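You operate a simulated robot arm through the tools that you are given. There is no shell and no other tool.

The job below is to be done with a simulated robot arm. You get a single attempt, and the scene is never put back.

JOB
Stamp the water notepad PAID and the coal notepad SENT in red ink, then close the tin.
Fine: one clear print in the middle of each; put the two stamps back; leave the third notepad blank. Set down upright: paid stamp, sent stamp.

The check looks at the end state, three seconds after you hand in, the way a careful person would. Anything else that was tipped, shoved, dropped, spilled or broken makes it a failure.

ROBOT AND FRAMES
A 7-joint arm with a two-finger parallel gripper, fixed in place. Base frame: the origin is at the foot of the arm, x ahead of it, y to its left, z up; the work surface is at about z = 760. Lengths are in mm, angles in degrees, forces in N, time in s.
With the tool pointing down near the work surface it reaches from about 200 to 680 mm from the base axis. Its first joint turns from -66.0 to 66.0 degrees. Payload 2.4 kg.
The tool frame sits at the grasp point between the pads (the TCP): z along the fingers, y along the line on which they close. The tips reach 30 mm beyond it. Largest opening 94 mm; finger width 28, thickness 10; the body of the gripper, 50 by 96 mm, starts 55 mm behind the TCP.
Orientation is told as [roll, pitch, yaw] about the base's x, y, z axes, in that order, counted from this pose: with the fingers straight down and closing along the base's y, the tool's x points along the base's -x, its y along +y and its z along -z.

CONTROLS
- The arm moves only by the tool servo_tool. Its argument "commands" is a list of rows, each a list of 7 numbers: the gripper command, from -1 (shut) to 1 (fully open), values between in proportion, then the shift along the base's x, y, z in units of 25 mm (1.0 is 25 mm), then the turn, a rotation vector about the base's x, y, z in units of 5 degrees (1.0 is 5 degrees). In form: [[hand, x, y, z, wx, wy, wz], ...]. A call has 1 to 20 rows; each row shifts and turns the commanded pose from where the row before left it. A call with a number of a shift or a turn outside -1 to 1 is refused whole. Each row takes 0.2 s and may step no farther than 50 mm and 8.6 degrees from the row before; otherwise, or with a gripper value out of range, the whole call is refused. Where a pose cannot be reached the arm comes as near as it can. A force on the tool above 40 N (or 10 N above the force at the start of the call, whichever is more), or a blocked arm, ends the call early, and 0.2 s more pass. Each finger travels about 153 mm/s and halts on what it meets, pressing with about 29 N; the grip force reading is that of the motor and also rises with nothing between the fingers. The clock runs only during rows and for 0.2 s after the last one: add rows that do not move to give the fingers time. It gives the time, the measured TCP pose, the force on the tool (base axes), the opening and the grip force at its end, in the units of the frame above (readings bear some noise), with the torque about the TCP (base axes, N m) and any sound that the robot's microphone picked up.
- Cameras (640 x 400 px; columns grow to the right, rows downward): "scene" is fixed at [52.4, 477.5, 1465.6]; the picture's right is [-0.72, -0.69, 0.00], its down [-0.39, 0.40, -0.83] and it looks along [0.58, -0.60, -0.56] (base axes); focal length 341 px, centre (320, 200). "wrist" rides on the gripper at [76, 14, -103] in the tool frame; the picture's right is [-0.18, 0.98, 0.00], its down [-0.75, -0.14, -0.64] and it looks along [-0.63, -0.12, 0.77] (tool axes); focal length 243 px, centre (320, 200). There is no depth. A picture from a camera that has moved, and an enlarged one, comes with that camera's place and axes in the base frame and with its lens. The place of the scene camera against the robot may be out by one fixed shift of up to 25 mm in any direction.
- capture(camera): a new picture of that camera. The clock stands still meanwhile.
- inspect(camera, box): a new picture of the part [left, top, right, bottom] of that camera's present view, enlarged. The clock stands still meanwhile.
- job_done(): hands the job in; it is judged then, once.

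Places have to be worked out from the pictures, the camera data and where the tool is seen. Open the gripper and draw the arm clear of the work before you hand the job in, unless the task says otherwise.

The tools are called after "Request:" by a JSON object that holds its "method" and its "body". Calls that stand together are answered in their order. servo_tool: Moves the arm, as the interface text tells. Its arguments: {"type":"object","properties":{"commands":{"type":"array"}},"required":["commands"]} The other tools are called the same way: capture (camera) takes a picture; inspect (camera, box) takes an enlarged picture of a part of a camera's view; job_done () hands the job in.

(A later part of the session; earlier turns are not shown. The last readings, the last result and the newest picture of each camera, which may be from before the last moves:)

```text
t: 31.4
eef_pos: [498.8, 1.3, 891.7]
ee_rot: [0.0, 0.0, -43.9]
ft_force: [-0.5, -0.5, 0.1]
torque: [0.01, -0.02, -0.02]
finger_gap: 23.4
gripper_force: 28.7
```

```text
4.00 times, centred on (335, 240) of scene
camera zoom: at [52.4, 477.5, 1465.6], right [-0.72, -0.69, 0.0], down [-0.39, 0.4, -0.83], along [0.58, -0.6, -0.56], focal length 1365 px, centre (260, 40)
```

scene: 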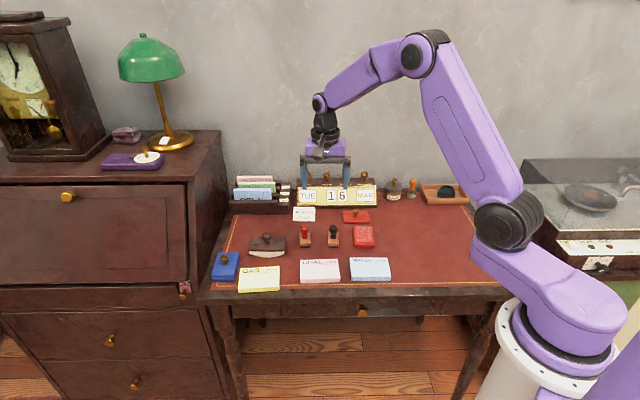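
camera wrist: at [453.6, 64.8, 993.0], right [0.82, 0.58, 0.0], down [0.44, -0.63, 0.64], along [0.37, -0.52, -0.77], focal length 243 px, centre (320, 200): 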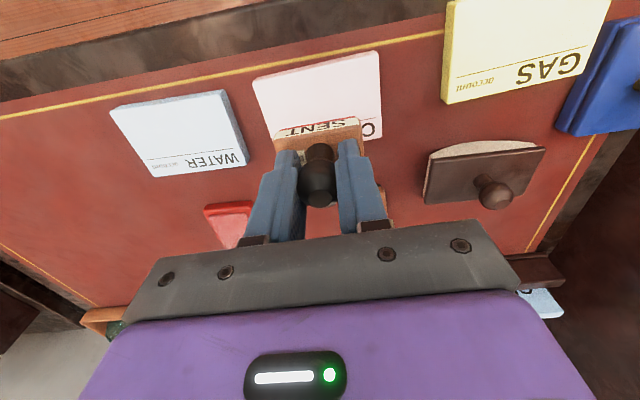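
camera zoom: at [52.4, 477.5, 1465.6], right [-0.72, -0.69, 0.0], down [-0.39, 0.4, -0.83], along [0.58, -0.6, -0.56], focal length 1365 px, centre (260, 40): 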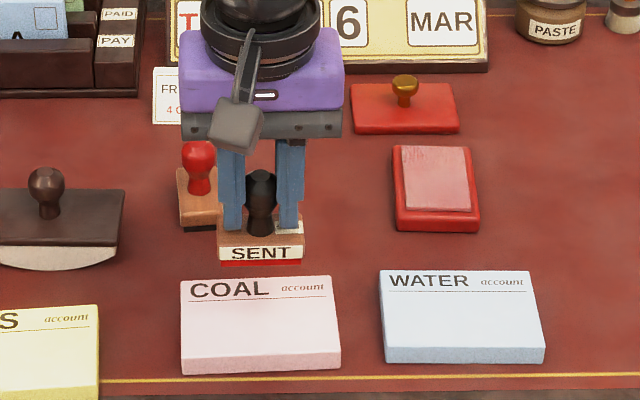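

I zoom in on the coal and water pads in this view to compute their centres.

Request:
{"method": "inspect", "body": {"camera": "wrist", "box": [235, 40, 395, 150]}}

Request:
{"method": "inspect", "body": {"camera": "wrist", "box": [95, 70, 265, 190]}}

```text
3.64 times, centred on (315, 95) of wrist
camera zoom: at [453.6, 64.8, 993.0], right [0.82, 0.58, 0.0], down [0.44, -0.63, 0.64], along [0.37, -0.52, -0.77], focal length 882 px, centre (338, 582)
```

zoom: 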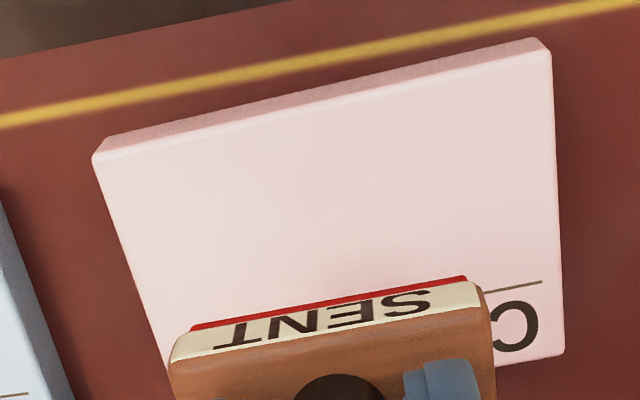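

```text
3.33 times, centred on (180, 130) of wrist
camera zoom: at [453.6, 64.8, 993.0], right [0.82, 0.58, 0.0], down [0.44, -0.63, 0.64], along [0.37, -0.52, -0.77], focal length 809 px, centre (787, 433)
```

zoom: 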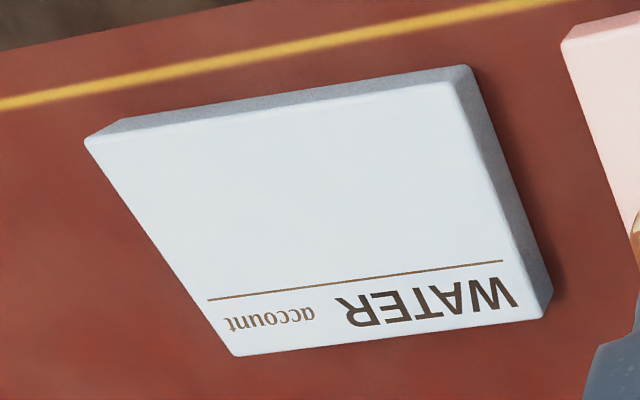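

Coal pad centre works out near (500.5,2.3), top ≈ 775, and the stamp is parallel to it. I shift slightly and lower to about 8 mm above the pad.

Request:
{"method": "servo_tool", "body": {"commands": [[-1, 0.08, -0.02, 0, 0, 0, 0], [-1, 0, 0, -0.6, 0, 0, 0], [-1, 0, 0, -0.6, 0, 0, 0], [-1, 0, 0, -0.6, 0, 0, 0], [-1, 0, 0, -0.3, 0, 0, 0], [-1, 0, 0, 0, 0, 0, 0], [-1, 0, 0, 0, 0, 0, 0]]}}

Request:
{"method": "inspect", "body": {"camera": "wrist", "box": [210, 20, 410, 160]}}

Request:
{"method": "inspect", "body": {"camera": "scene", "box": [280, 210, 360, 290]}}

```text
t: 33.0
eef_pos: [500.5, 1.0, 838.7]
ee_rot: [0.0, 0.0, -44.0]
ft_force: [-0.4, -0.1, 0.1]
torque: [0.03, -0.03, -0.01]
finger_gap: 23.6
gripper_force: 29.2
```

```text
2.86 times, centred on (310, 90) of wrist
camera zoom: at [455.6, 64.1, 940.2], right [0.81, 0.58, 0.0], down [0.44, -0.62, 0.64], along [0.37, -0.52, -0.77], focal length 693 px, centre (349, 514)
```

zoom: 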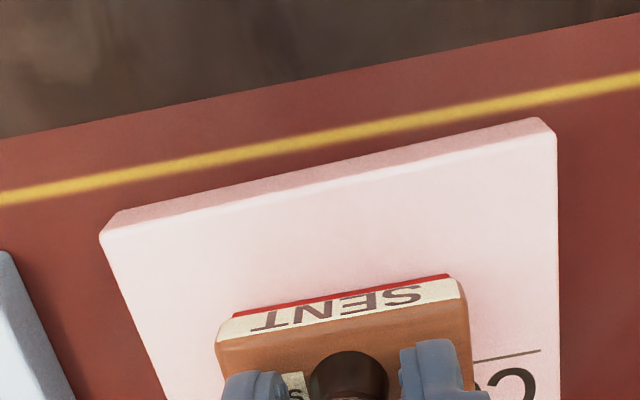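

```text
5.00 times, centred on (320, 250) of scene
camera zoom: at [52.4, 477.5, 1465.6], right [-0.72, -0.69, 0.0], down [-0.39, 0.4, -0.83], along [0.58, -0.6, -0.56], focal length 1706 px, centre (320, -50)
```

zoom: 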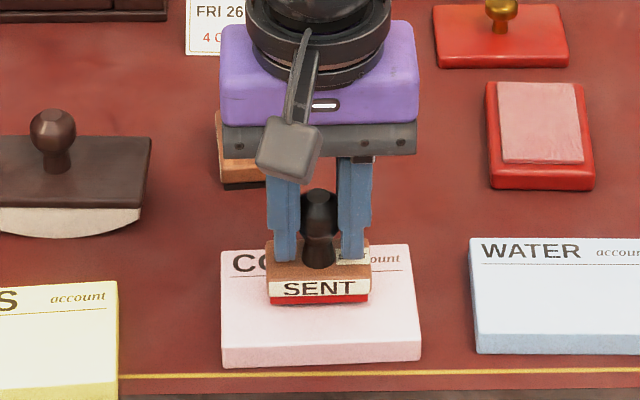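

The die is centred left–right and within about 2 mm front–back. I nudge 1 mm away and lower to press.

Request:
{"method": "servo_tool", "body": {"commands": [[-1, 0.03, -0.03, 0, 0, 0, 0], [-1, 0, 0, -0.12, 0, 0, 0], [-1, 0, 0, -0.08, 0, 0, 0], [-1, 0, 0, -0.04, 0, 0, 0], [-1, 0, 0, 0, 0, 0, 0]]}}

```text
t: 34.2
eef_pos: [502.0, 0.4, 832.7]
ee_rot: [0.0, 0.0, -44.0]
ft_force: [-1.8, 1.2, 10.8]
torque: [0.06, 0.19, 0.01]
finger_gap: 23.5
gripper_force: 28.8
```

Contact at 11 N. I press 1 mm further, hold, and lift straight up.

Request:
{"method": "servo_tool", "body": {"commands": [[-1, 0, 0, -0.04, 0, 0, 0], [-1, 0, 0, 0, 0, 0, 0]]}}

Request:
{"method": "servo_tool", "body": {"commands": [[-1, 0, 0, 0.12, 0, 0, 0], [-1, 0, 0, 0.4, 0, 0, 0], [-1, 0, 0, 0.7, 0, 0, 0], [-1, 0, 0, 0.7, 0, 0, 0], [-1, 0, 0, 0.5, 0, 0, 0], [-1, 0, 0, 0, 0, 0, 0]]}}

Request:
{"method": "inspect", "body": {"camera": "wrist", "box": [210, 20, 410, 160]}}

Request:
{"method": "inspect", "body": {"camera": "scene", "box": [270, 210, 370, 290]}}

```text
t: 34.8
eef_pos: [501.8, 0.7, 832.9]
ee_rot: [0.2, -0.1, -44.0]
ft_force: [-3.5, -0.2, 27.0]
torque: [0.1, 0.1, 0.0]
finger_gap: 23.9
gripper_force: 28.8
```

```text
t: 36.2
eef_pos: [501.9, 1.0, 892.4]
ee_rot: [0.0, 0.1, -44.0]
ft_force: [0.2, 0.2, -0.7]
torque: [0.0, 0.0, 0.0]
finger_gap: 23.6
gripper_force: 28.5
```

```text
2.86 times, centred on (310, 90) of wrist
camera zoom: at [456.6, 63.1, 993.5], right [0.81, 0.58, 0.0], down [0.44, -0.62, 0.64], along [0.37, -0.52, -0.77], focal length 693 px, centre (349, 514)
```

zoom: 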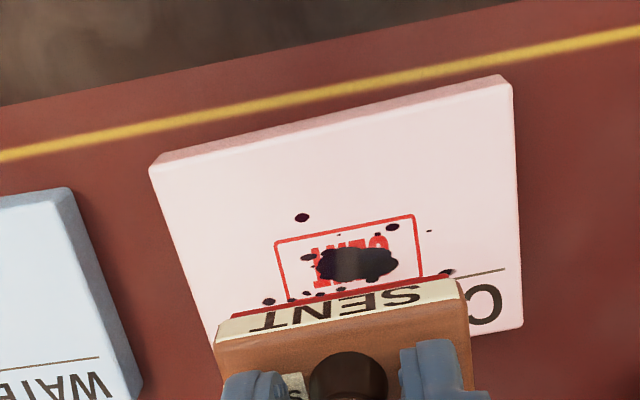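

```text
5.00 times, centred on (320, 250) of scene
camera zoom: at [52.4, 477.5, 1465.6], right [-0.72, -0.69, 0.0], down [-0.39, 0.4, -0.83], along [0.58, -0.6, -0.56], focal length 1706 px, centre (320, -50)
```

zoom: 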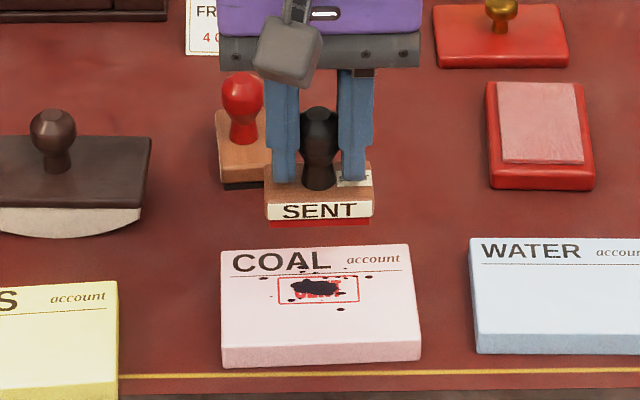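

The print appeared, but there's a dark blot over it. I look closely to understand what it is.

Request:
{"method": "inspect", "body": {"camera": "wrist", "box": [270, 70, 370, 140]}}

Request:
{"method": "inspect", "body": {"camera": "scene", "box": [310, 250, 360, 285]}}

Request:
{"method": "capture", "body": {"camera": "scene"}}

Request:
{"method": "capture", "body": {"camera": "wrist"}}

```text
5.71 times, centred on (320, 105) of wrist
camera zoom: at [456.6, 63.1, 993.5], right [0.81, 0.58, 0.0], down [0.44, -0.62, 0.64], along [0.37, -0.52, -0.77], focal length 1386 px, centre (320, 743)
```

zoom: 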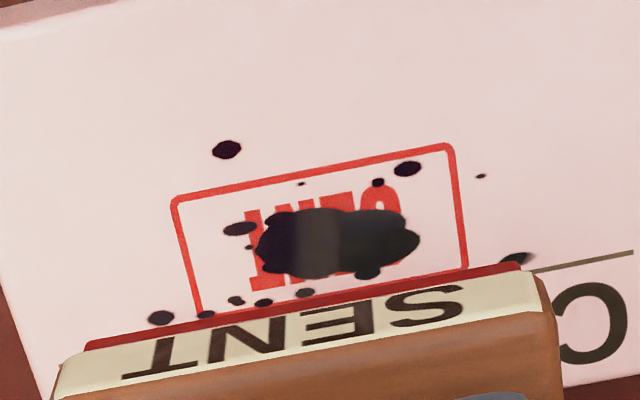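

```text
11.43 times, centred on (335, 268) of scene
camera zoom: at [52.4, 477.5, 1465.6], right [-0.72, -0.69, 0.0], down [-0.39, 0.4, -0.83], along [0.58, -0.6, -0.56], focal length 3900 px, centre (149, -571)
```

zoom: 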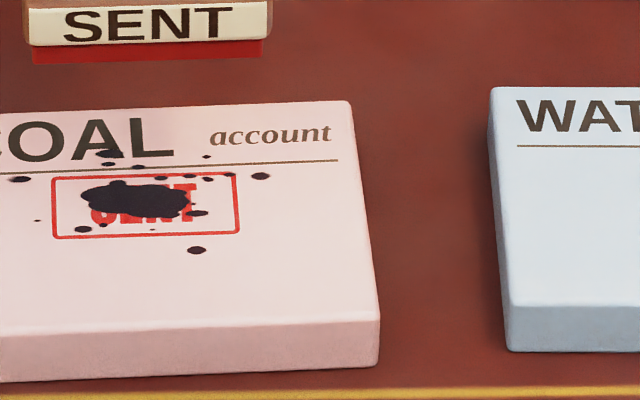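

```text
taken
```

scene: 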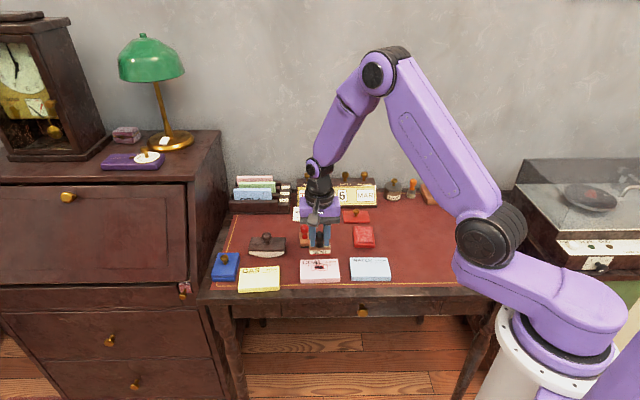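

```text
taken
camera wrist: at [456.6, 63.1, 993.5], right [0.81, 0.58, 0.0], down [0.44, -0.62, 0.64], along [0.37, -0.52, -0.77], focal length 243 px, centre (320, 200)
```

wrist: 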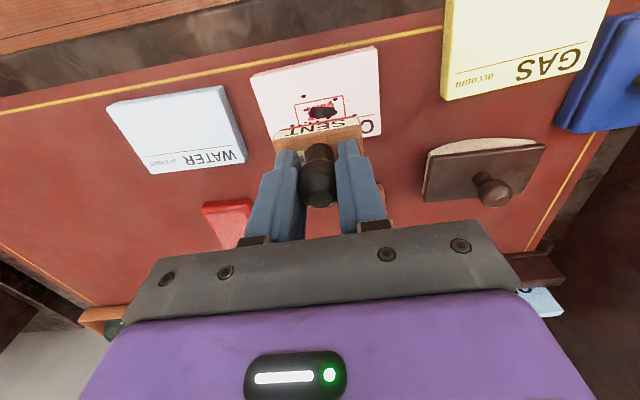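

The print is there, but a wet, glossy dark blot lies on it — which is what the rocker blotter on the desk is for. First I take the SENT stamp back to its own place.

Request:
{"method": "servo_tool", "body": {"commands": [[-1, 0.126, -0.268, 0, 0, 0, 0.959], [-1, 0.126, -0.268, 0, 0, 0, 0.959], [-1, 0.126, -0.268, 0, 0, 0, 0.959], [-1, 0.126, -0.268, 0, 0, 0, 0.959], [-1, 0.126, -0.268, 0, 0, 0, 0.959], [-1, 0.126, -0.268, 0, 0, 0, 0.959], [-1, 0.126, -0.268, 0, 0, 0, 0.959], [-1, 0.126, -0.268, 0, 0, 0, 0.959], [-1, 0.126, -0.268, 0, 0, 0, 0.959], [-1, 0.126, -0.268, 0, 0, 0, 0.959], [-1, 0.126, -0.268, 0, 0, 0, 0.959], [-1, 0.126, -0.268, 0, 0, 0, 0.959], [-1, 0.126, -0.268, 0, 0, 0, 0.959], [-1, 0.126, -0.268, 0, 0, 0, 0.959], [-1, 0.126, -0.268, 0, 0, 0, 0.959], [-1, 0.126, -0.268, 0, 0, 0, 0.959], [-1, 0.126, -0.268, 0, 0, 0, 0.959], [-1, 0.126, -0.268, 0, 0, 0, 0.959], [-1, 0, 0, 0, 0, 0, 0], [-1, 0, 0, 0, 0, 0, 0]]}}

Request:
{"method": "capture", "body": {"camera": "wrist"}}

Request:
{"method": "inspect", "body": {"camera": "scene", "box": [230, 210, 370, 295]}}

```text
t: 40.4
eef_pos: [557.3, -121.8, 892.8]
ee_rot: [0.0, 0.0, 42.3]
ft_force: [0.1, -0.3, -1.0]
torque: [-0.01, 0.01, 0.01]
finger_gap: 23.6
gripper_force: 28.7
```

```text
taken
camera wrist: at [491.3, -161.3, 994.1], right [-0.53, 0.85, 0.0], down [0.65, 0.4, 0.64], along [0.55, 0.34, -0.77], focal length 243 px, centre (320, 200)
```

wrist: 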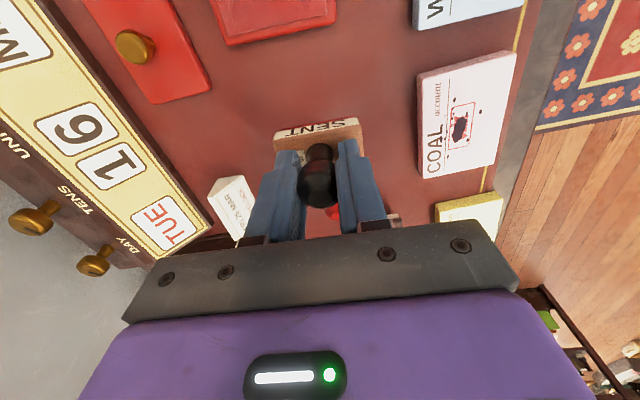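

```text
4.57 times, centred on (300, 252) of scene
camera zoom: at [52.4, 477.5, 1465.6], right [-0.72, -0.69, 0.0], down [-0.39, 0.4, -0.83], along [0.58, -0.6, -0.56], focal length 1560 px, centre (411, -40)
```

zoom: 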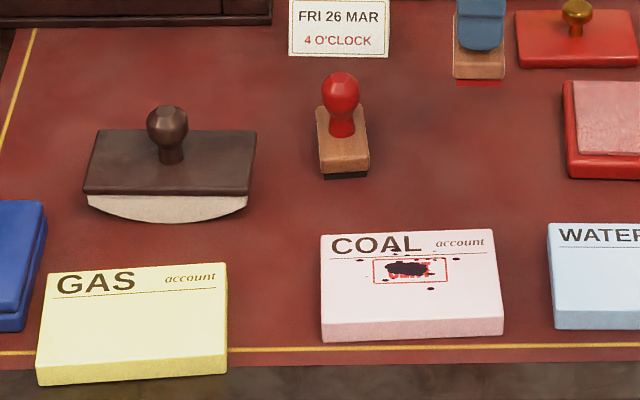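

The print sits on the coal pad with a wet blot over it. I lower the SENT stamp onto its original place, first to a few mm above the desk.

Request:
{"method": "servo_tool", "body": {"commands": [[-1, 0.056, 0.02, 0, 0, 0, 0], [-1, 0, 0, -0.7, 0, 0, 0], [-1, 0, 0, -0.7, 0, 0, 0], [-1, 0, 0, -0.7, 0, 0, 0], [-1, 0, 0, -0.6, 0, 0, 0], [-1, 0, 0, -0.16, 0, 0, 0], [-1, 0, 0, -0.04, 0, 0, 0], [-1, 0, 0, 0, 0, 0, 0]]}}

Request:
{"method": "servo_tool", "body": {"commands": [[-1, 0, 0, -0.06, 0, 0, 0], [-1, 0, 0, -0.04, 0, 0, 0], [-1, 0, 0, 0, 0, 0, 0]]}}

Request:
{"method": "inspect", "body": {"camera": "scene", "box": [290, 200, 370, 255]}}

```text
t: 42.2
eef_pos: [558.1, -119.7, 820.3]
ee_rot: [0.0, 0.0, 42.2]
ft_force: [-0.2, -0.2, -0.5]
torque: [-0.01, 0.01, 0.01]
finger_gap: 23.5
gripper_force: 29.2
```

```text
t: 43.0
eef_pos: [560.2, -119.6, 817.1]
ee_rot: [0.0, 0.0, 42.2]
ft_force: [-0.6, -0.7, -1.8]
torque: [-0.01, -0.01, 0.0]
finger_gap: 23.4
gripper_force: 28.7
```

```text
7.27 times, centred on (330, 228) of scene
camera zoom: at [52.4, 477.5, 1465.6], right [-0.72, -0.69, 0.0], down [-0.39, 0.4, -0.83], along [0.58, -0.6, -0.56], focal length 2482 px, centre (247, 0)
```

zoom: 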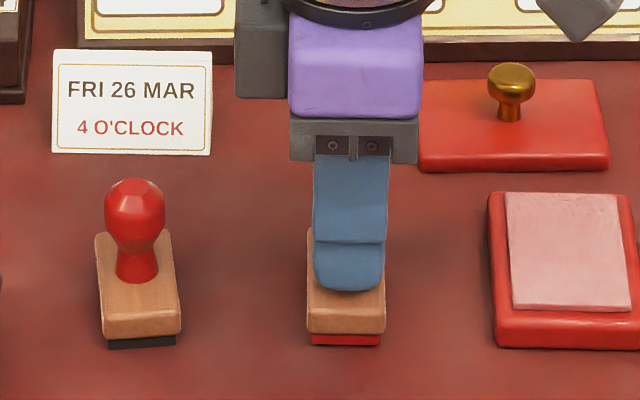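

About 1–2 mm to go; I touch it down gently to avoid pressing the inked die on the leather.

Request:
{"method": "servo_tool", "body": {"commands": [[-1, 0, 0, -0.03, 0, 0, 0], [-1, 0, 0, 0, 0, 0, 0]]}}

Request:
{"method": "servo_tool", "body": {"commands": [[-1, 0, 0, -0.03, 0, 0, 0], [-1, 0, 0, 0, 0, 0, 0]]}}

```text
t: 43.6
eef_pos: [559.4, -120.5, 816.9]
ee_rot: [0.0, 0.1, 42.3]
ft_force: [-0.1, 0.2, -1.7]
torque: [-0.01, -0.04, 0.01]
finger_gap: 23.6
gripper_force: 29.4
```

```text
t: 44.2
eef_pos: [558.8, -119.8, 816.2]
ee_rot: [0.0, 0.0, 42.3]
ft_force: [-0.7, 0.8, -1.1]
torque: [0.02, 0.05, -0.02]
finger_gap: 23.9
gripper_force: 28.6
```

Request:
{"method": "servo_tool", "body": {"commands": [[-1, 0, 0, -0.02, 0, 0, 0], [-1, 0, 0, 0, 0, 0, 0]]}}

Request:
{"method": "servo_tool", "body": {"commands": [[-1, 0, 0, -0.02, 0, 0, 0], [-1, 0, 0, 0, 0, 0, 0]]}}

Request:
{"method": "inspect", "body": {"camera": "scene", "box": [290, 200, 370, 255]}}

```text
t: 44.8
eef_pos: [558.7, -120.0, 815.3]
ee_rot: [0.0, 0.0, 42.3]
ft_force: [0.3, -0.5, -0.6]
torque: [0.0, 0.02, -0.01]
finger_gap: 23.6
gripper_force: 29.0
```

```text
t: 45.4
eef_pos: [558.4, -120.2, 814.7]
ee_rot: [0.0, 0.0, 42.3]
ft_force: [-0.1, -1.3, 4.4]
torque: [0.07, 0.02, 0.01]
finger_gap: 23.5
gripper_force: 29.5
```

```text
7.27 times, centred on (330, 228) of scene
camera zoom: at [52.3, 477.5, 1465.6], right [-0.72, -0.69, 0.0], down [-0.39, 0.4, -0.83], along [0.58, -0.6, -0.56], focal length 2482 px, centre (247, 0)
```

zoom: 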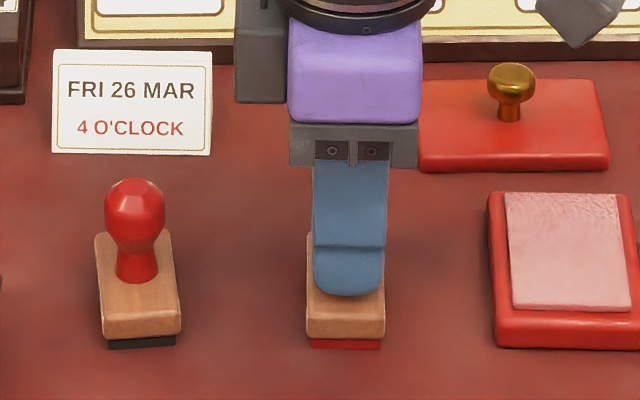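

SENT is standing on its spot. I release, rise, and turn toward the blotter for a look.

Request:
{"method": "servo_tool", "body": {"commands": [[-0.4, 0, 0, 0, 0, 0, 0], [-0.2, 0, 0, 0, 0, 0, 0], [-0.1, 0, 0, 0, 0, 0, 0], [-0.1, 0, 0, 0.3, 0, 0, 0], [-0.1, 0, 0, 0.6, 0, 0, 0], [-0.1, 0, 0, 0.8, 0, 0, 0], [0, 0, 0, 0.8, 0, 0, 0], [0, 0, 0, 0.8, 0, 0, 0], [0, 0, 0, 0.6, 0, 0, 0], [0, 0, 0, 0, 0, 0, 0]]}}

Request:
{"method": "servo_tool", "body": {"commands": [[0, 0.05, 0.35, 0, 0, 0, -0.98], [0, 0.05, 0.35, 0, 0, 0, -0.98], [0, 0.05, 0.35, 0, 0, 0, -0.98], [0, 0.05, 0.35, 0, 0, 0, -0.98], [0, 0.05, 0.35, 0, 0, 0, -0.98], [0, 0.05, 0.35, 0, 0, 0, -0.98], [0, 0.05, 0.35, 0, 0, 0, -0.98], [0, 0.05, 0.35, 0, 0, 0, -0.98], [0, 0.05, 0.35, 0, 0, 0, -0.98], [0, 0.05, 0.35, 0, 0, 0, -0.98], [0, 0.05, 0.35, 0, 0, 0, -0.98], [0, 0.05, 0.35, 0, 0, 0, -0.98], [0, 0.05, 0.35, 0, 0, 0, -0.98], [0, 0.05, 0.35, 0, 0, 0, -0.98], [0, 0.05, 0.35, 0, 0, 0, -0.98], [0, 0.05, 0.35, 0, 0, 0, -0.98], [0, 0.05, 0.35, 0, 0, 0, -0.98], [0, 0.05, 0.35, 0, 0, 0, -0.98], [0, 0, 0, 0, 0, 0, 0], [0, 0, 0, 0, 0, 0, 0]]}}

Request:
{"method": "capture", "body": {"camera": "wrist"}}

Request:
{"method": "capture", "body": {"camera": "scene"}}

Request:
{"method": "inspect", "body": {"camera": "scene", "box": [210, 200, 370, 300]}}

```text
t: 47.6
eef_pos: [558.2, -118.9, 912.1]
ee_rot: [0.0, 0.0, 42.4]
ft_force: [0.1, -0.2, -0.4]
torque: [-0.03, 0.0, -0.02]
finger_gap: 46.8
gripper_force: 0.1
```

```text
t: 51.8
eef_pos: [579.3, 37.6, 912.7]
ee_rot: [0.0, -0.1, -46.1]
ft_force: [0.0, -0.5, 0.0]
torque: [-0.03, 0.0, -0.02]
finger_gap: 46.8
gripper_force: 0.1
```

```text
taken
camera wrist: at [537.5, 102.8, 1013.7], right [0.83, 0.55, 0.0], down [0.42, -0.64, 0.64], along [0.35, -0.54, -0.77], focal length 243 px, centre (320, 200)
```

wrist: 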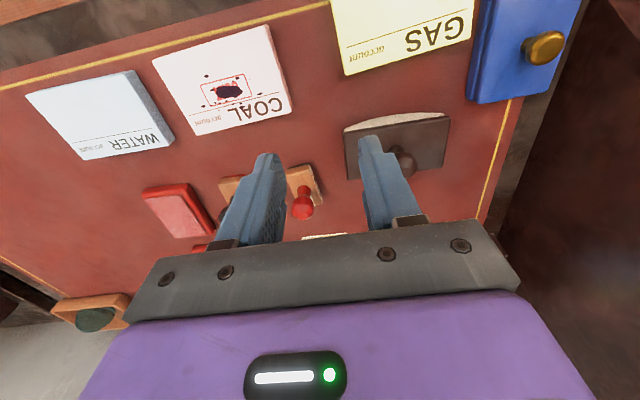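

```text
taken
```

scene: 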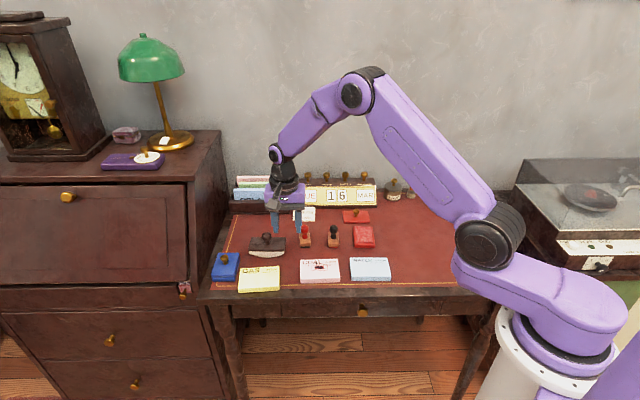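

```text
4.00 times, centred on (290, 250) of scene
camera zoom: at [52.4, 477.5, 1465.6], right [-0.72, -0.69, 0.0], down [-0.39, 0.4, -0.83], along [0.58, -0.6, -0.56], focal length 1365 px, centre (440, 0)
```

zoom: 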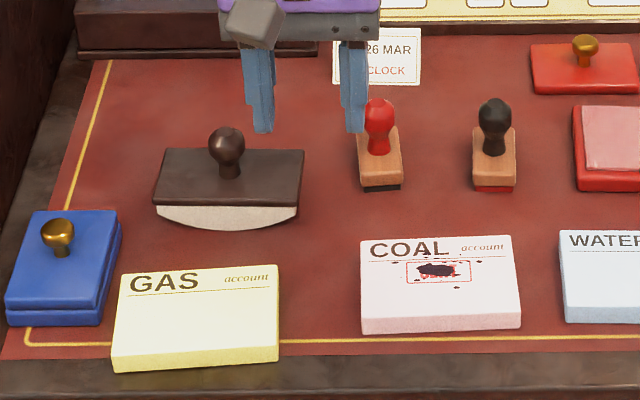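

The blotter's knob is near (669,46), close to the reach limit. I go above it and check both reach and position.

Request:
{"method": "servo_tool", "body": {"commands": [[0, 0.7, 0.07, -0.1, 0, 0, 0], [0, 0.7, 0.07, -0.1, 0, 0, 0], [0, 0.7, 0.07, -0.1, 0, 0, 0], [0, 0.7, 0.07, -0.1, 0, 0, 0], [0, 0.7, 0.07, -0.1, 0, 0, 0], [0, 0, 0, 0, 0, 0, 0], [0, 0, 0, 0, 0, 0, 0]]}}

Request:
{"method": "capture", "body": {"camera": "wrist"}}

Request:
{"method": "inspect", "body": {"camera": "scene", "box": [210, 160, 330, 270]}}

```text
t: 53.4
eef_pos: [667.3, 48.2, 900.4]
ee_rot: [0.0, -0.1, -45.8]
ft_force: [-0.5, -0.2, 0.1]
torque: [0.04, 0.01, 0.0]
finger_gap: 47.0
gripper_force: 0.1
```

```text
taken
camera wrist: at [624.5, 111.9, 1001.2], right [0.83, 0.55, 0.0], down [0.42, -0.64, 0.64], along [0.35, -0.54, -0.77], focal length 243 px, centre (320, 200)
```

wrist: 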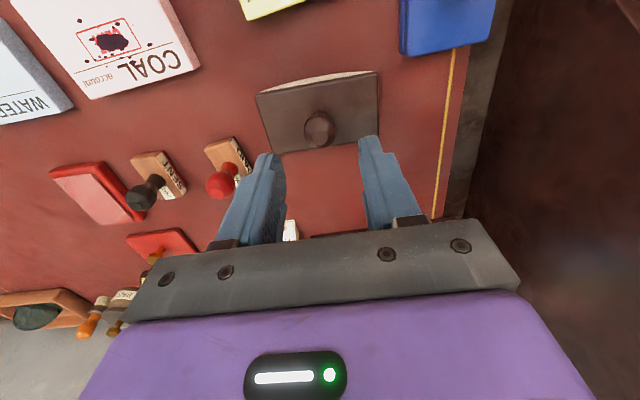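

```text
3.64 times, centred on (270, 215) of scene
camera zoom: at [52.4, 477.5, 1465.6], right [-0.72, -0.69, 0.0], down [-0.39, 0.4, -0.83], along [0.58, -0.6, -0.56], focal length 1241 px, centre (502, 146)
```

zoom: 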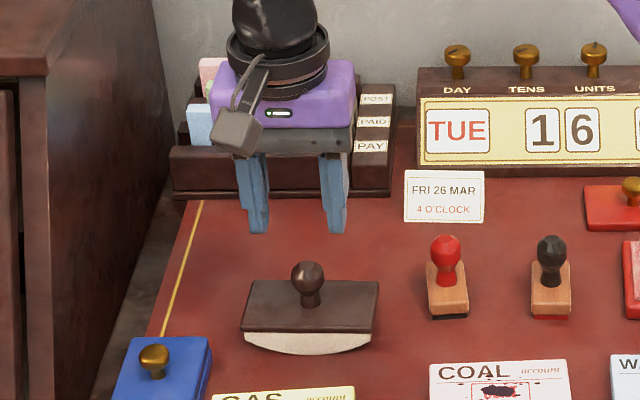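

Reachable. I shift slightly toward the knob and lower to just above it for a second look.

Request:
{"method": "servo_tool", "body": {"commands": [[0, 0.09, -0.15, 0, 0, 0, 0], [0, 0, 0, -0.5, 0, 0, 0], [0, 0, 0, -0.5, 0, 0, 0], [0, 0, 0, -0.2, 0, 0, 0], [0, 0, 0, 0, 0, 0, 0]]}}

Request:
{"method": "inspect", "body": {"camera": "wrist", "box": [220, 60, 420, 200]}}

Request:
{"method": "inspect", "body": {"camera": "scene", "box": [220, 190, 320, 270]}}

```text
t: 54.6
eef_pos: [670.8, 43.6, 869.0]
ee_rot: [0.1, 0.1, -46.0]
ft_force: [-0.5, -0.2, 0.6]
torque: [-0.05, 0.04, -0.01]
finger_gap: 47.3
gripper_force: 0.1
```

```text
2.86 times, centred on (320, 130) of wrist
camera zoom: at [627.2, 108.0, 971.3], right [0.83, 0.55, 0.0], down [0.42, -0.64, 0.64], along [0.35, -0.54, -0.77], focal length 693 px, centre (320, 400)
```

zoom: 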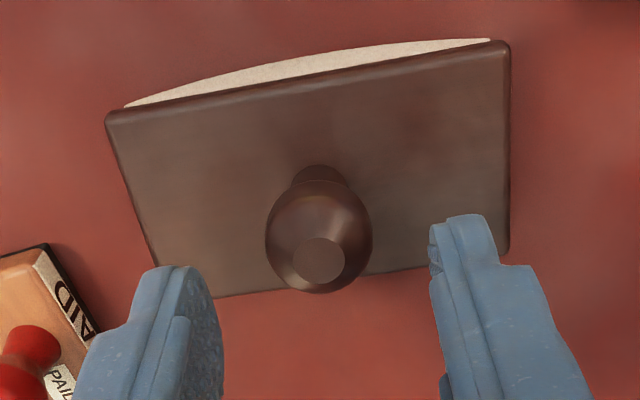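

```text
5.00 times, centred on (270, 230) of scene
camera zoom: at [52.4, 477.5, 1465.6], right [-0.72, -0.69, 0.0], down [-0.39, 0.4, -0.83], along [0.58, -0.6, -0.56], focal length 1706 px, centre (570, 50)
```

zoom: 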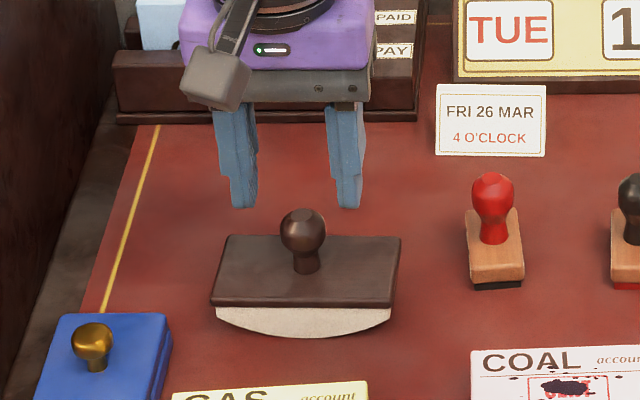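

The knob is aligned between the fingers. I lower another 34 mm and check clearance to the blotter's body.

Request:
{"method": "servo_tool", "body": {"commands": [[0, 0, -0.03, -0.5, 0, 0, 0], [0, 0, 0, -0.5, 0, 0, 0], [0, 0, 0, -0.36, 0, 0, 0], [0, 0, 0, 0, 0, 0, 0]]}}

Request:
{"method": "inspect", "body": {"camera": "wrist", "box": [220, 60, 420, 200]}}

Request:
{"method": "inspect", "body": {"camera": "scene", "box": [220, 190, 320, 270]}}

```text
t: 55.6
eef_pos: [669.6, 42.0, 835.7]
ee_rot: [0.0, 0.0, -46.0]
ft_force: [1.0, 0.2, -0.6]
torque: [-0.02, -0.01, -0.01]
finger_gap: 46.8
gripper_force: 0.0
```

```text
2.86 times, centred on (320, 130) of wrist
camera zoom: at [626.8, 107.3, 937.6], right [0.83, 0.55, 0.0], down [0.42, -0.64, 0.64], along [0.35, -0.54, -0.77], focal length 693 px, centre (320, 400)
```

zoom: 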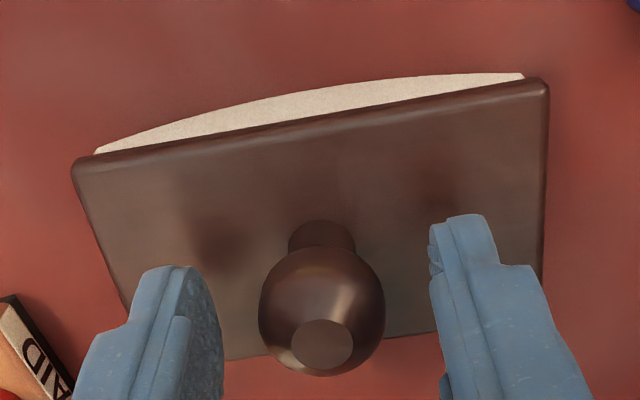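

```text
5.00 times, centred on (270, 230) of scene
camera zoom: at [52.4, 477.5, 1465.6], right [-0.72, -0.69, 0.0], down [-0.39, 0.4, -0.83], along [0.58, -0.6, -0.56], focal length 1706 px, centre (570, 50)
```

zoom: 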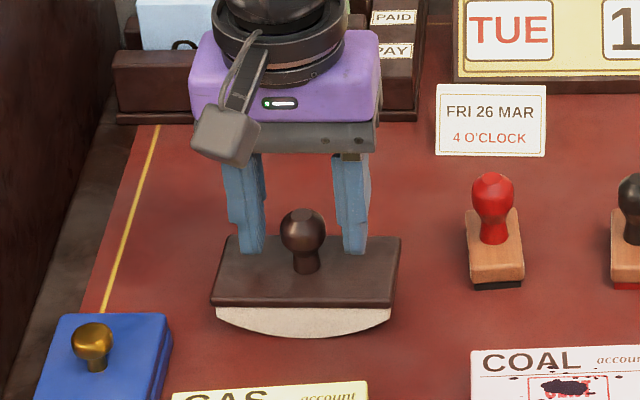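

Body top is at about z 788 and the knob centre at (670,43,814), right between the fingers. I go 13 mm lower and close on the knob.

Request:
{"method": "servo_tool", "body": {"commands": [[0, 0, 0, -0.4, 0, 0, 0], [0, 0, 0, -0.12, 0, 0, 0], [-0.2, 0, 0, 0, 0, 0, 0], [-0.35, 0, 0, 0, 0, 0, 0], [-0.45, 0, 0, 0, 0, 0, 0], [-1, 0, 0, 0, 0, 0, 0], [-1, 0, 0, 0, 0, 0, 0], [-1, 0, 0, 0, 0, 0, 0]]}}

Request:
{"method": "inspect", "body": {"camera": "wrist", "box": [220, 60, 420, 200]}}

Request:
{"method": "inspect", "body": {"camera": "scene", "box": [220, 190, 320, 270]}}

```text
t: 57.4
eef_pos: [670.7, 42.8, 822.6]
ee_rot: [0.0, 0.0, -46.0]
ft_force: [0.6, -2.0, -0.1]
torque: [0.0, -0.05, -0.01]
finger_gap: 25.1
gripper_force: 29.3
```

```text
2.86 times, centred on (320, 130) of wrist
camera zoom: at [627.0, 107.2, 924.4], right [0.83, 0.55, 0.0], down [0.42, -0.64, 0.64], along [0.35, -0.54, -0.77], focal length 693 px, centre (320, 400)
```

zoom: 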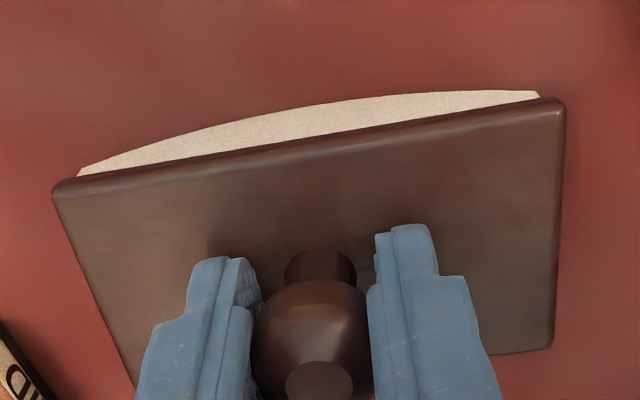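

```text
5.00 times, centred on (270, 230) of scene
camera zoom: at [52.4, 477.5, 1465.6], right [-0.72, -0.69, 0.0], down [-0.39, 0.4, -0.83], along [0.58, -0.6, -0.56], focal length 1706 px, centre (570, 50)
```

zoom: 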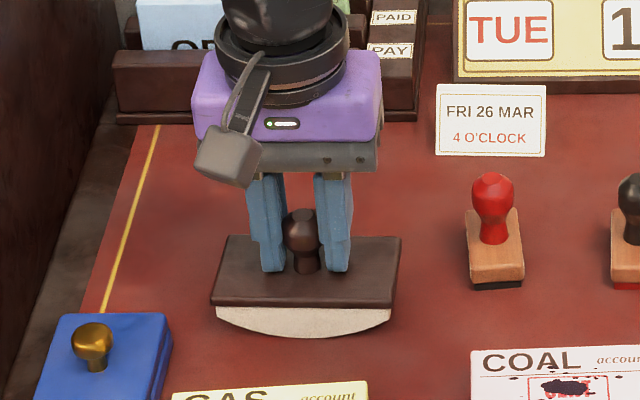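

Held. I lift the blotter 90 mm and carry it over the print on the coal pad.

Request:
{"method": "servo_tool", "body": {"commands": [[-1, 0, 0, 0.3, 0, 0, 0], [-1, 0, 0, 0.6, 0, 0, 0], [-1, 0, 0, 0.9, 0, 0, 0], [-1, 0, 0, 0.9, 0, 0, 0], [-1, 0, 0, 0.9, 0, 0, 0], [-1, -0.67, -0.176, 0, 0, 0, 0], [-1, -0.67, -0.176, 0, 0, 0, 0], [-1, -0.67, -0.176, 0, 0, 0, 0], [-1, -0.67, -0.176, 0, 0, 0, 0], [-1, -0.67, -0.176, 0, 0, 0, 0], [-1, -0.67, -0.176, 0, 0, 0, 0], [-1, -0.67, -0.176, 0, 0, 0, 0], [-1, -0.67, -0.176, 0, 0, 0, 0], [-1, -0.67, -0.176, 0, 0, 0, 0], [-1, -0.67, -0.176, 0, 0, 0, 0], [-1, 0, 0, 0, 0, 0, 0], [-1, 0, 0, 0, 0, 0, 0]]}}

Request:
{"method": "capture", "body": {"camera": "wrist"}}

Request:
{"method": "inspect", "body": {"camera": "scene", "box": [250, 200, 370, 290]}}

```text
t: 61.0
eef_pos: [502.5, -1.1, 913.3]
ee_rot: [0.0, 0.0, -46.0]
ft_force: [0.1, 0.4, -2.6]
torque: [0.0, 0.0, 0.01]
finger_gap: 24.9
gripper_force: 28.6
```

```text
taken
camera wrist: at [458.8, 63.9, 1014.3], right [0.83, 0.55, 0.0], down [0.42, -0.64, 0.64], along [0.35, -0.54, -0.77], focal length 243 px, centre (320, 200)
```

wrist: 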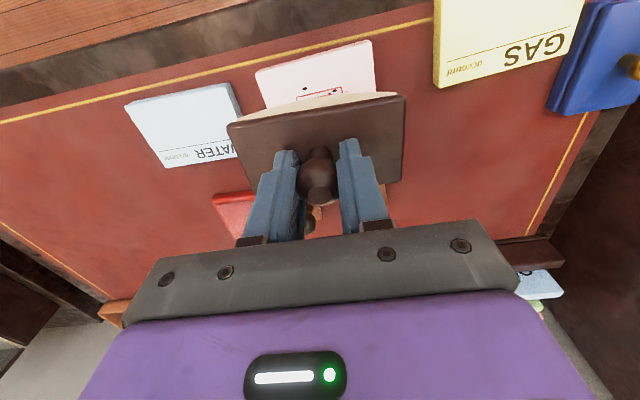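

```text
4.44 times, centred on (310, 245) of scene
camera zoom: at [52.5, 477.5, 1465.6], right [-0.72, -0.69, 0.0], down [-0.39, 0.4, -0.83], along [0.58, -0.6, -0.56], focal length 1517 px, centre (364, 0)
```

zoom: 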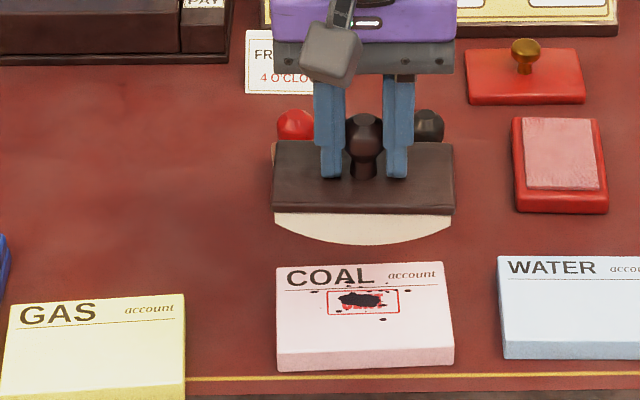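

The blotter is right above the print. I lower it to a few mm above the pad.

Request:
{"method": "servo_tool", "body": {"commands": [[-1, 0, 0, -0.8, 0, 0, 0], [-1, 0, 0, -0.8, 0, 0, 0], [-1, 0, 0, -0.7, 0, 0, 0], [-1, 0, 0, -0.4, 0, 0, 0], [-1, 0, 0, 0, 0, 0, 0]]}}

Request:
{"method": "inspect", "body": {"camera": "scene", "box": [270, 210, 370, 290]}}

```text
t: 62.2
eef_pos: [502.4, -2.2, 845.9]
ee_rot: [0.0, 0.0, -46.1]
ft_force: [0.7, -0.2, -3.1]
torque: [-0.01, -0.01, 0.03]
finger_gap: 25.2
gripper_force: 29.5
```

```text
5.00 times, centred on (320, 250) of scene
camera zoom: at [52.5, 477.5, 1465.6], right [-0.72, -0.69, 0.0], down [-0.39, 0.4, -0.83], along [0.58, -0.6, -0.56], focal length 1706 px, centre (320, -50)
```

zoom: 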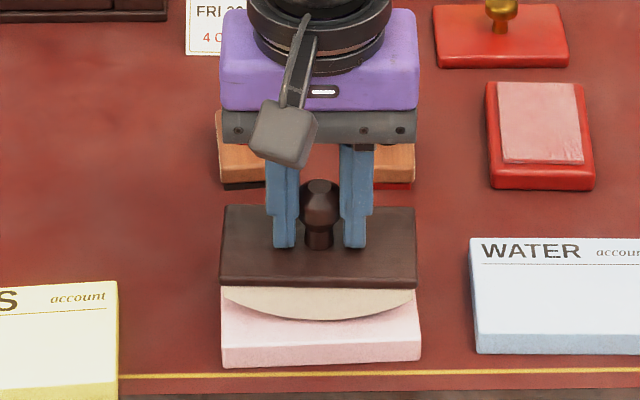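

Close now; I lower in small steps until it presses lightly.

Request:
{"method": "servo_tool", "body": {"commands": [[-1, 0, 0, -0.12, 0, 0, 0], [-1, 0, 0, -0.08, 0, 0, 0], [-1, 0, 0, -0.08, 0, 0, 0], [-1, 0, 0, 0, 0, 0, 0]]}}

Request:
{"method": "servo_tool", "body": {"commands": [[-1, 0, 0, -0.04, 0, 0, 0], [-1, 0, 0, -0.02, 0, 0, 0], [-1, 0, 0, 0, 0, 0, 0]]}}

```text
t: 63.2
eef_pos: [503.1, -1.3, 840.9]
ee_rot: [0.2, -0.2, -46.0]
ft_force: [-4.4, 3.9, 39.1]
torque: [0.15, 0.3, -0.02]
finger_gap: 25.2
gripper_force: 28.6
```

```text
t: 63.6
eef_pos: [502.7, -2.5, 839.2]
ee_rot: [0.1, -0.2, -45.9]
ft_force: [-5.1, 1.3, 15.7]
torque: [-0.03, 0.27, 0.01]
finger_gap: 25.3
gripper_force: 28.7
stopped in row 1: the force on the tool passed its limit at 52 N (the readings are from after the stop); the commanded pose is now the measured one
```

It pressed harder than intended, now 16 N. I lift the blotter straight up and look at the pad.

Request:
{"method": "servo_tool", "body": {"commands": [[-1, 0, 0, 0.1, 0, 0, 0], [-1, 0, 0, 0.4, 0, 0, 0], [-1, 0, 0, 0.8, 0, 0, 0], [-1, 0, 0, 0.8, 0, 0, 0], [-1, 0, 0, 0.8, 0, 0, 0], [-1, 0, 0, 0, 0, 0, 0]]}}

Request:
{"method": "inspect", "body": {"camera": "scene", "box": [270, 200, 370, 290]}}

Request:
{"method": "capture", "body": {"camera": "wrist"}}

```text
t: 65.0
eef_pos: [502.6, -1.8, 912.1]
ee_rot: [0.1, -0.3, -45.9]
ft_force: [-1.2, 0.8, -2.1]
torque: [-0.02, -0.01, 0.01]
finger_gap: 25.1
gripper_force: 29.4
```

```text
4.44 times, centred on (320, 245) of scene
camera zoom: at [52.5, 477.5, 1465.6], right [-0.72, -0.69, 0.0], down [-0.39, 0.4, -0.83], along [0.58, -0.6, -0.56], focal length 1517 px, centre (320, 0)
```

zoom: 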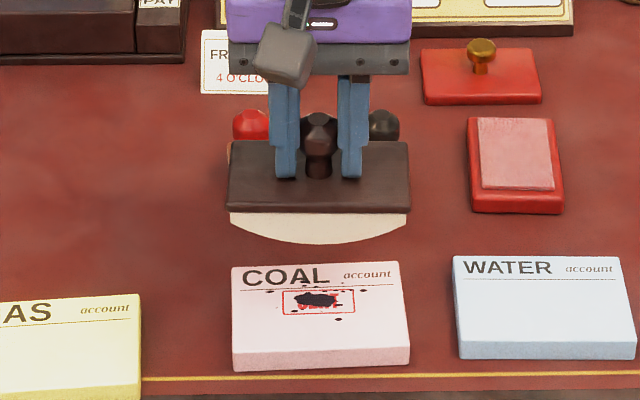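

```text
taken
camera wrist: at [459.6, 63.3, 1013.0], right [0.83, 0.55, 0.0], down [0.42, -0.64, 0.64], along [0.36, -0.54, -0.77], focal length 243 px, centre (320, 200)
```

wrist: 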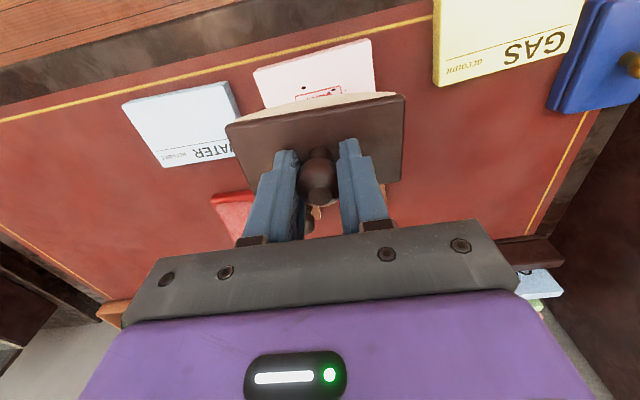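

The blot still seems there; I zoom in to compare and check the blotter paper.

Request:
{"method": "inspect", "body": {"camera": "scene", "box": [310, 250, 370, 290]}}

Request:
{"method": "inspect", "body": {"camera": "scene", "box": [315, 235, 370, 265]}}

Request:
{"method": "inspect", "body": {"camera": "wrist", "box": [240, 30, 390, 120]}}

```text
10.00 times, centred on (340, 270) of scene
camera zoom: at [52.5, 477.5, 1465.6], right [-0.72, -0.69, 0.0], down [-0.39, 0.4, -0.83], along [0.58, -0.6, -0.56], focal length 3413 px, centre (120, -500)
```

zoom: 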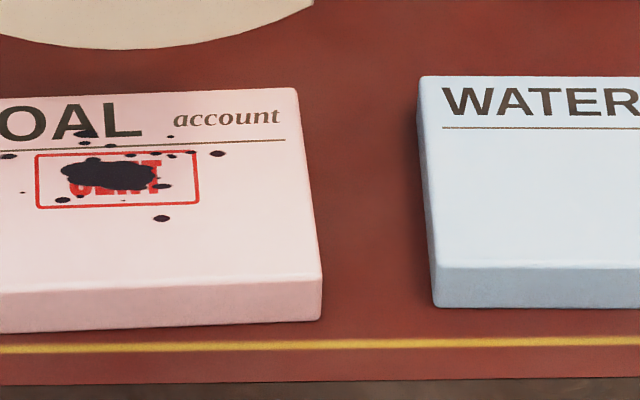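

```text
11.64 times, centred on (342, 250) of scene
camera zoom: at [52.5, 477.5, 1465.6], right [-0.72, -0.69, 0.0], down [-0.39, 0.4, -0.83], along [0.58, -0.6, -0.56], focal length 3971 px, centre (58, -382)
```

zoom: 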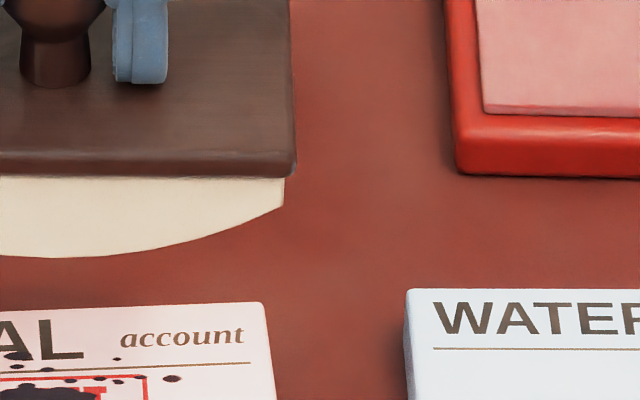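

```text
4.27 times, centred on (315, 75) of wrist
camera zoom: at [459.6, 63.3, 1013.0], right [0.83, 0.55, 0.0], down [0.42, -0.64, 0.64], along [0.36, -0.54, -0.77], focal length 1035 px, centre (341, 733)
```

zoom: 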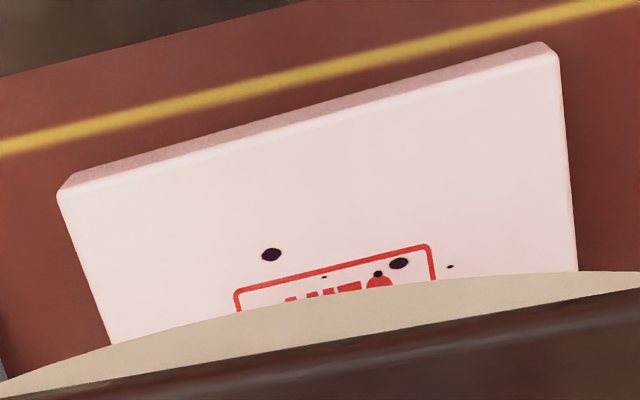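

One touch along the rocker's line had no visible effect, so it probably needs rocking over the blot as such blotters do. I lower it again, gently, to light contact before rolling it.

Request:
{"method": "servo_tool", "body": {"commands": [[-1, 0, 0, -0.8, 0, 0, 0], [-1, 0, 0, -0.8, 0, 0, 0], [-1, 0, 0, -0.7, 0, 0, 0], [-1, 0, 0, -0.36, 0, 0, 0], [-1, 0, 0, -0.06, 0, 0, 0], [-1, 0, 0, 0, 0, 0, 0]]}}

Request:
{"method": "servo_tool", "body": {"commands": [[-1, 0, 0, -0.04, 0, 0, 0], [-1, 0, 0, 0, 0, 0, 0]]}}

```text
t: 66.4
eef_pos: [503.9, -1.1, 842.9]
ee_rot: [0.3, -0.3, -46.0]
ft_force: [0.7, 0.3, -2.3]
torque: [-0.01, -0.01, -0.06]
finger_gap: 25.0
gripper_force: 28.6
```

```text
t: 67.0
eef_pos: [504.3, -1.3, 842.8]
ee_rot: [0.2, -0.2, -46.1]
ft_force: [-0.6, -0.5, -2.5]
torque: [0.01, -0.01, 0.03]
finger_gap: 25.2
gripper_force: 28.8
```

Request:
{"method": "servo_tool", "body": {"commands": [[-1, 0, 0, -0.03, 0, 0, 0], [-1, 0, 0, 0, 0, 0, 0]]}}

Request:
{"method": "servo_tool", "body": {"commands": [[-1, 0, 0, -0.03, 0, 0, 0], [-1, 0, 0, 0, 0, 0, 0]]}}

Request:
{"method": "inspect", "body": {"camera": "scene", "box": [270, 210, 370, 290]}}

```text
t: 67.6
eef_pos: [504.0, -3.1, 841.5]
ee_rot: [0.2, -0.2, -45.9]
ft_force: [-0.2, -0.1, -2.2]
torque: [0.0, 0.03, 0.0]
finger_gap: 25.1
gripper_force: 29.0
```

```text
t: 68.2
eef_pos: [503.7, -1.6, 841.2]
ee_rot: [0.3, -0.2, -46.0]
ft_force: [-0.1, 1.3, -1.7]
torque: [0.01, 0.04, 0.01]
finger_gap: 25.1
gripper_force: 28.9
```

```text
5.00 times, centred on (320, 250) of scene
camera zoom: at [52.5, 477.5, 1465.6], right [-0.72, -0.69, 0.0], down [-0.39, 0.4, -0.83], along [0.58, -0.6, -0.56], focal length 1706 px, centre (320, -50)
```

zoom: 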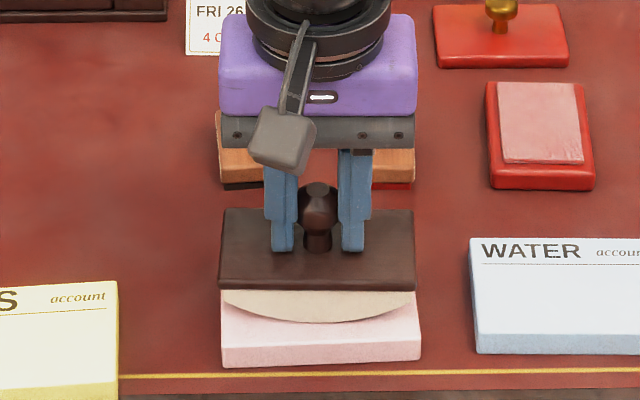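

Request:
{"method": "servo_tool", "body": {"commands": [[-1, 0, 0, -0.03, 0, 0, 0], [-1, 0, 0, 0, 0, 0, 0]]}}

Request:
{"method": "servo_tool", "body": {"commands": [[-1, 0, 0, -0.03, 0, 0, 0], [-1, 0, 0, 0, 0, 0, 0]]}}

Request:
{"method": "servo_tool", "body": {"commands": [[-1, 0, 0, -0.03, 0, 0, 0], [-1, 0, 0, 0, 0, 0, 0]]}}

```text
t: 68.8
eef_pos: [503.2, -1.4, 840.0]
ee_rot: [0.2, -0.2, -45.8]
ft_force: [1.1, -0.4, -1.1]
torque: [-0.03, 0.02, 0.0]
finger_gap: 24.9
gripper_force: 29.3
```

```text
t: 69.4
eef_pos: [504.5, -1.0, 838.9]
ee_rot: [0.2, -0.2, -46.0]
ft_force: [-3.2, 0.0, 13.2]
torque: [-0.04, 0.17, 0.01]
finger_gap: 25.0
gripper_force: 29.2
```

```text
t: 70.0
eef_pos: [504.7, -1.0, 839.5]
ee_rot: [0.3, -0.4, -46.1]
ft_force: [-5.0, -1.1, 31.3]
torque: [0.01, 0.37, 0.02]
finger_gap: 25.3
gripper_force: 28.9
```

Contact is stiff (about 24 N/mm). I ease off half a millimetre, then roll the rocker one way and back, with the tool moving so that it rolls rather than slides.

Request:
{"method": "servo_tool", "body": {"commands": [[-1, 0, 0, 0.025, 0, 0, 0], [-1, 0, 0, 0, 0, 0, 0], [-1, 0.0615, 0.06, 0.0005, -0.279, 0.2868, 0], [-1, 0.0615, 0.06, 0.0015, -0.279, 0.2868, 0], [-1, 0.0615, 0.06, 0.002, -0.279, 0.2868, 0], [-1, 0.0615, 0.06, 0.003, -0.279, 0.2868, 0], [-1, 0, 0, 0, 0, 0, 0]]}}

```text
t: 71.6
eef_pos: [510.6, 4.9, 840.2]
ee_rot: [-7.8, -0.3, -46.0]
ft_force: [0.4, -2.9, 29.4]
torque: [0.09, 0.1, 0.01]
finger_gap: 25.0
gripper_force: 29.0
```

It rolled 8° cleanly at 29 N. I continue rolling a bit further with a little more rise per step.

Request:
{"method": "servo_tool", "body": {"commands": [[-1, 0.0615, 0.06, 0.02, -0.279, 0.2868, 0], [-1, 0.0615, 0.06, 0.014, -0.279, 0.2868, 0], [-1, 0.0615, 0.06, 0.016, -0.279, 0.2868, 0], [-1, 0.0615, 0.06, 0.018, -0.279, 0.2868, 0], [-1, 0, 0, 0, 0, 0, 0]]}}

```text
t: 72.8
eef_pos: [514.5, 11.3, 840.7]
ee_rot: [-15.9, -0.2, -45.9]
ft_force: [2.6, -0.7, 6.4]
torque: [0.13, -0.03, -0.04]
finger_gap: 25.4
gripper_force: 29.4
```

Force is light now. I roll back through the middle and over to the other side.

Request:
{"method": "servo_tool", "body": {"commands": [[-1, -0.0615, -0.06, -0.018, 0.279, -0.2868, 0], [-1, -0.0615, -0.06, -0.016, 0.279, -0.2868, 0], [-1, -0.0615, -0.06, -0.013, 0.279, -0.2868, 0], [-1, -0.0615, -0.06, -0.011, 0.279, -0.2868, 0], [-1, -0.0615, -0.06, -0.006, 0.279, -0.2868, 0], [-1, -0.0615, -0.06, -0.005, 0.279, -0.2868, 0], [-1, -0.0615, -0.06, -0.002, 0.279, -0.2868, 0], [-1, -0.0615, -0.06, -0.002, 0.279, -0.2868, 0], [-1, 0, 0, 0, 0, 0, 0]]}}

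Request:
{"method": "servo_tool", "body": {"commands": [[-1, -0.0615, -0.06, 0.002, 0.279, -0.2868, 0], [-1, -0.0615, -0.06, 0.005, 0.279, -0.2868, 0], [-1, -0.0615, -0.06, 0.006, 0.279, -0.2868, 0], [-1, -0.0615, -0.06, 0.01, 0.279, -0.2868, 0], [-1, 0, 0, 0, 0, 0, 0]]}}

```text
t: 74.8
eef_pos: [502.9, -2.0, 839.2]
ee_rot: [0.3, -0.3, -45.8]
ft_force: [-5.6, 4.0, 26.6]
torque: [0.15, 0.34, 0.0]
finger_gap: 25.0
gripper_force: 28.6
```

```text
t: 76.0
eef_pos: [498.7, -7.8, 840.6]
ee_rot: [8.2, -0.1, -46.0]
ft_force: [-1.0, 0.6, 16.1]
torque: [-0.24, -0.11, 0.03]
finger_gap: 25.0
gripper_force: 28.7
```

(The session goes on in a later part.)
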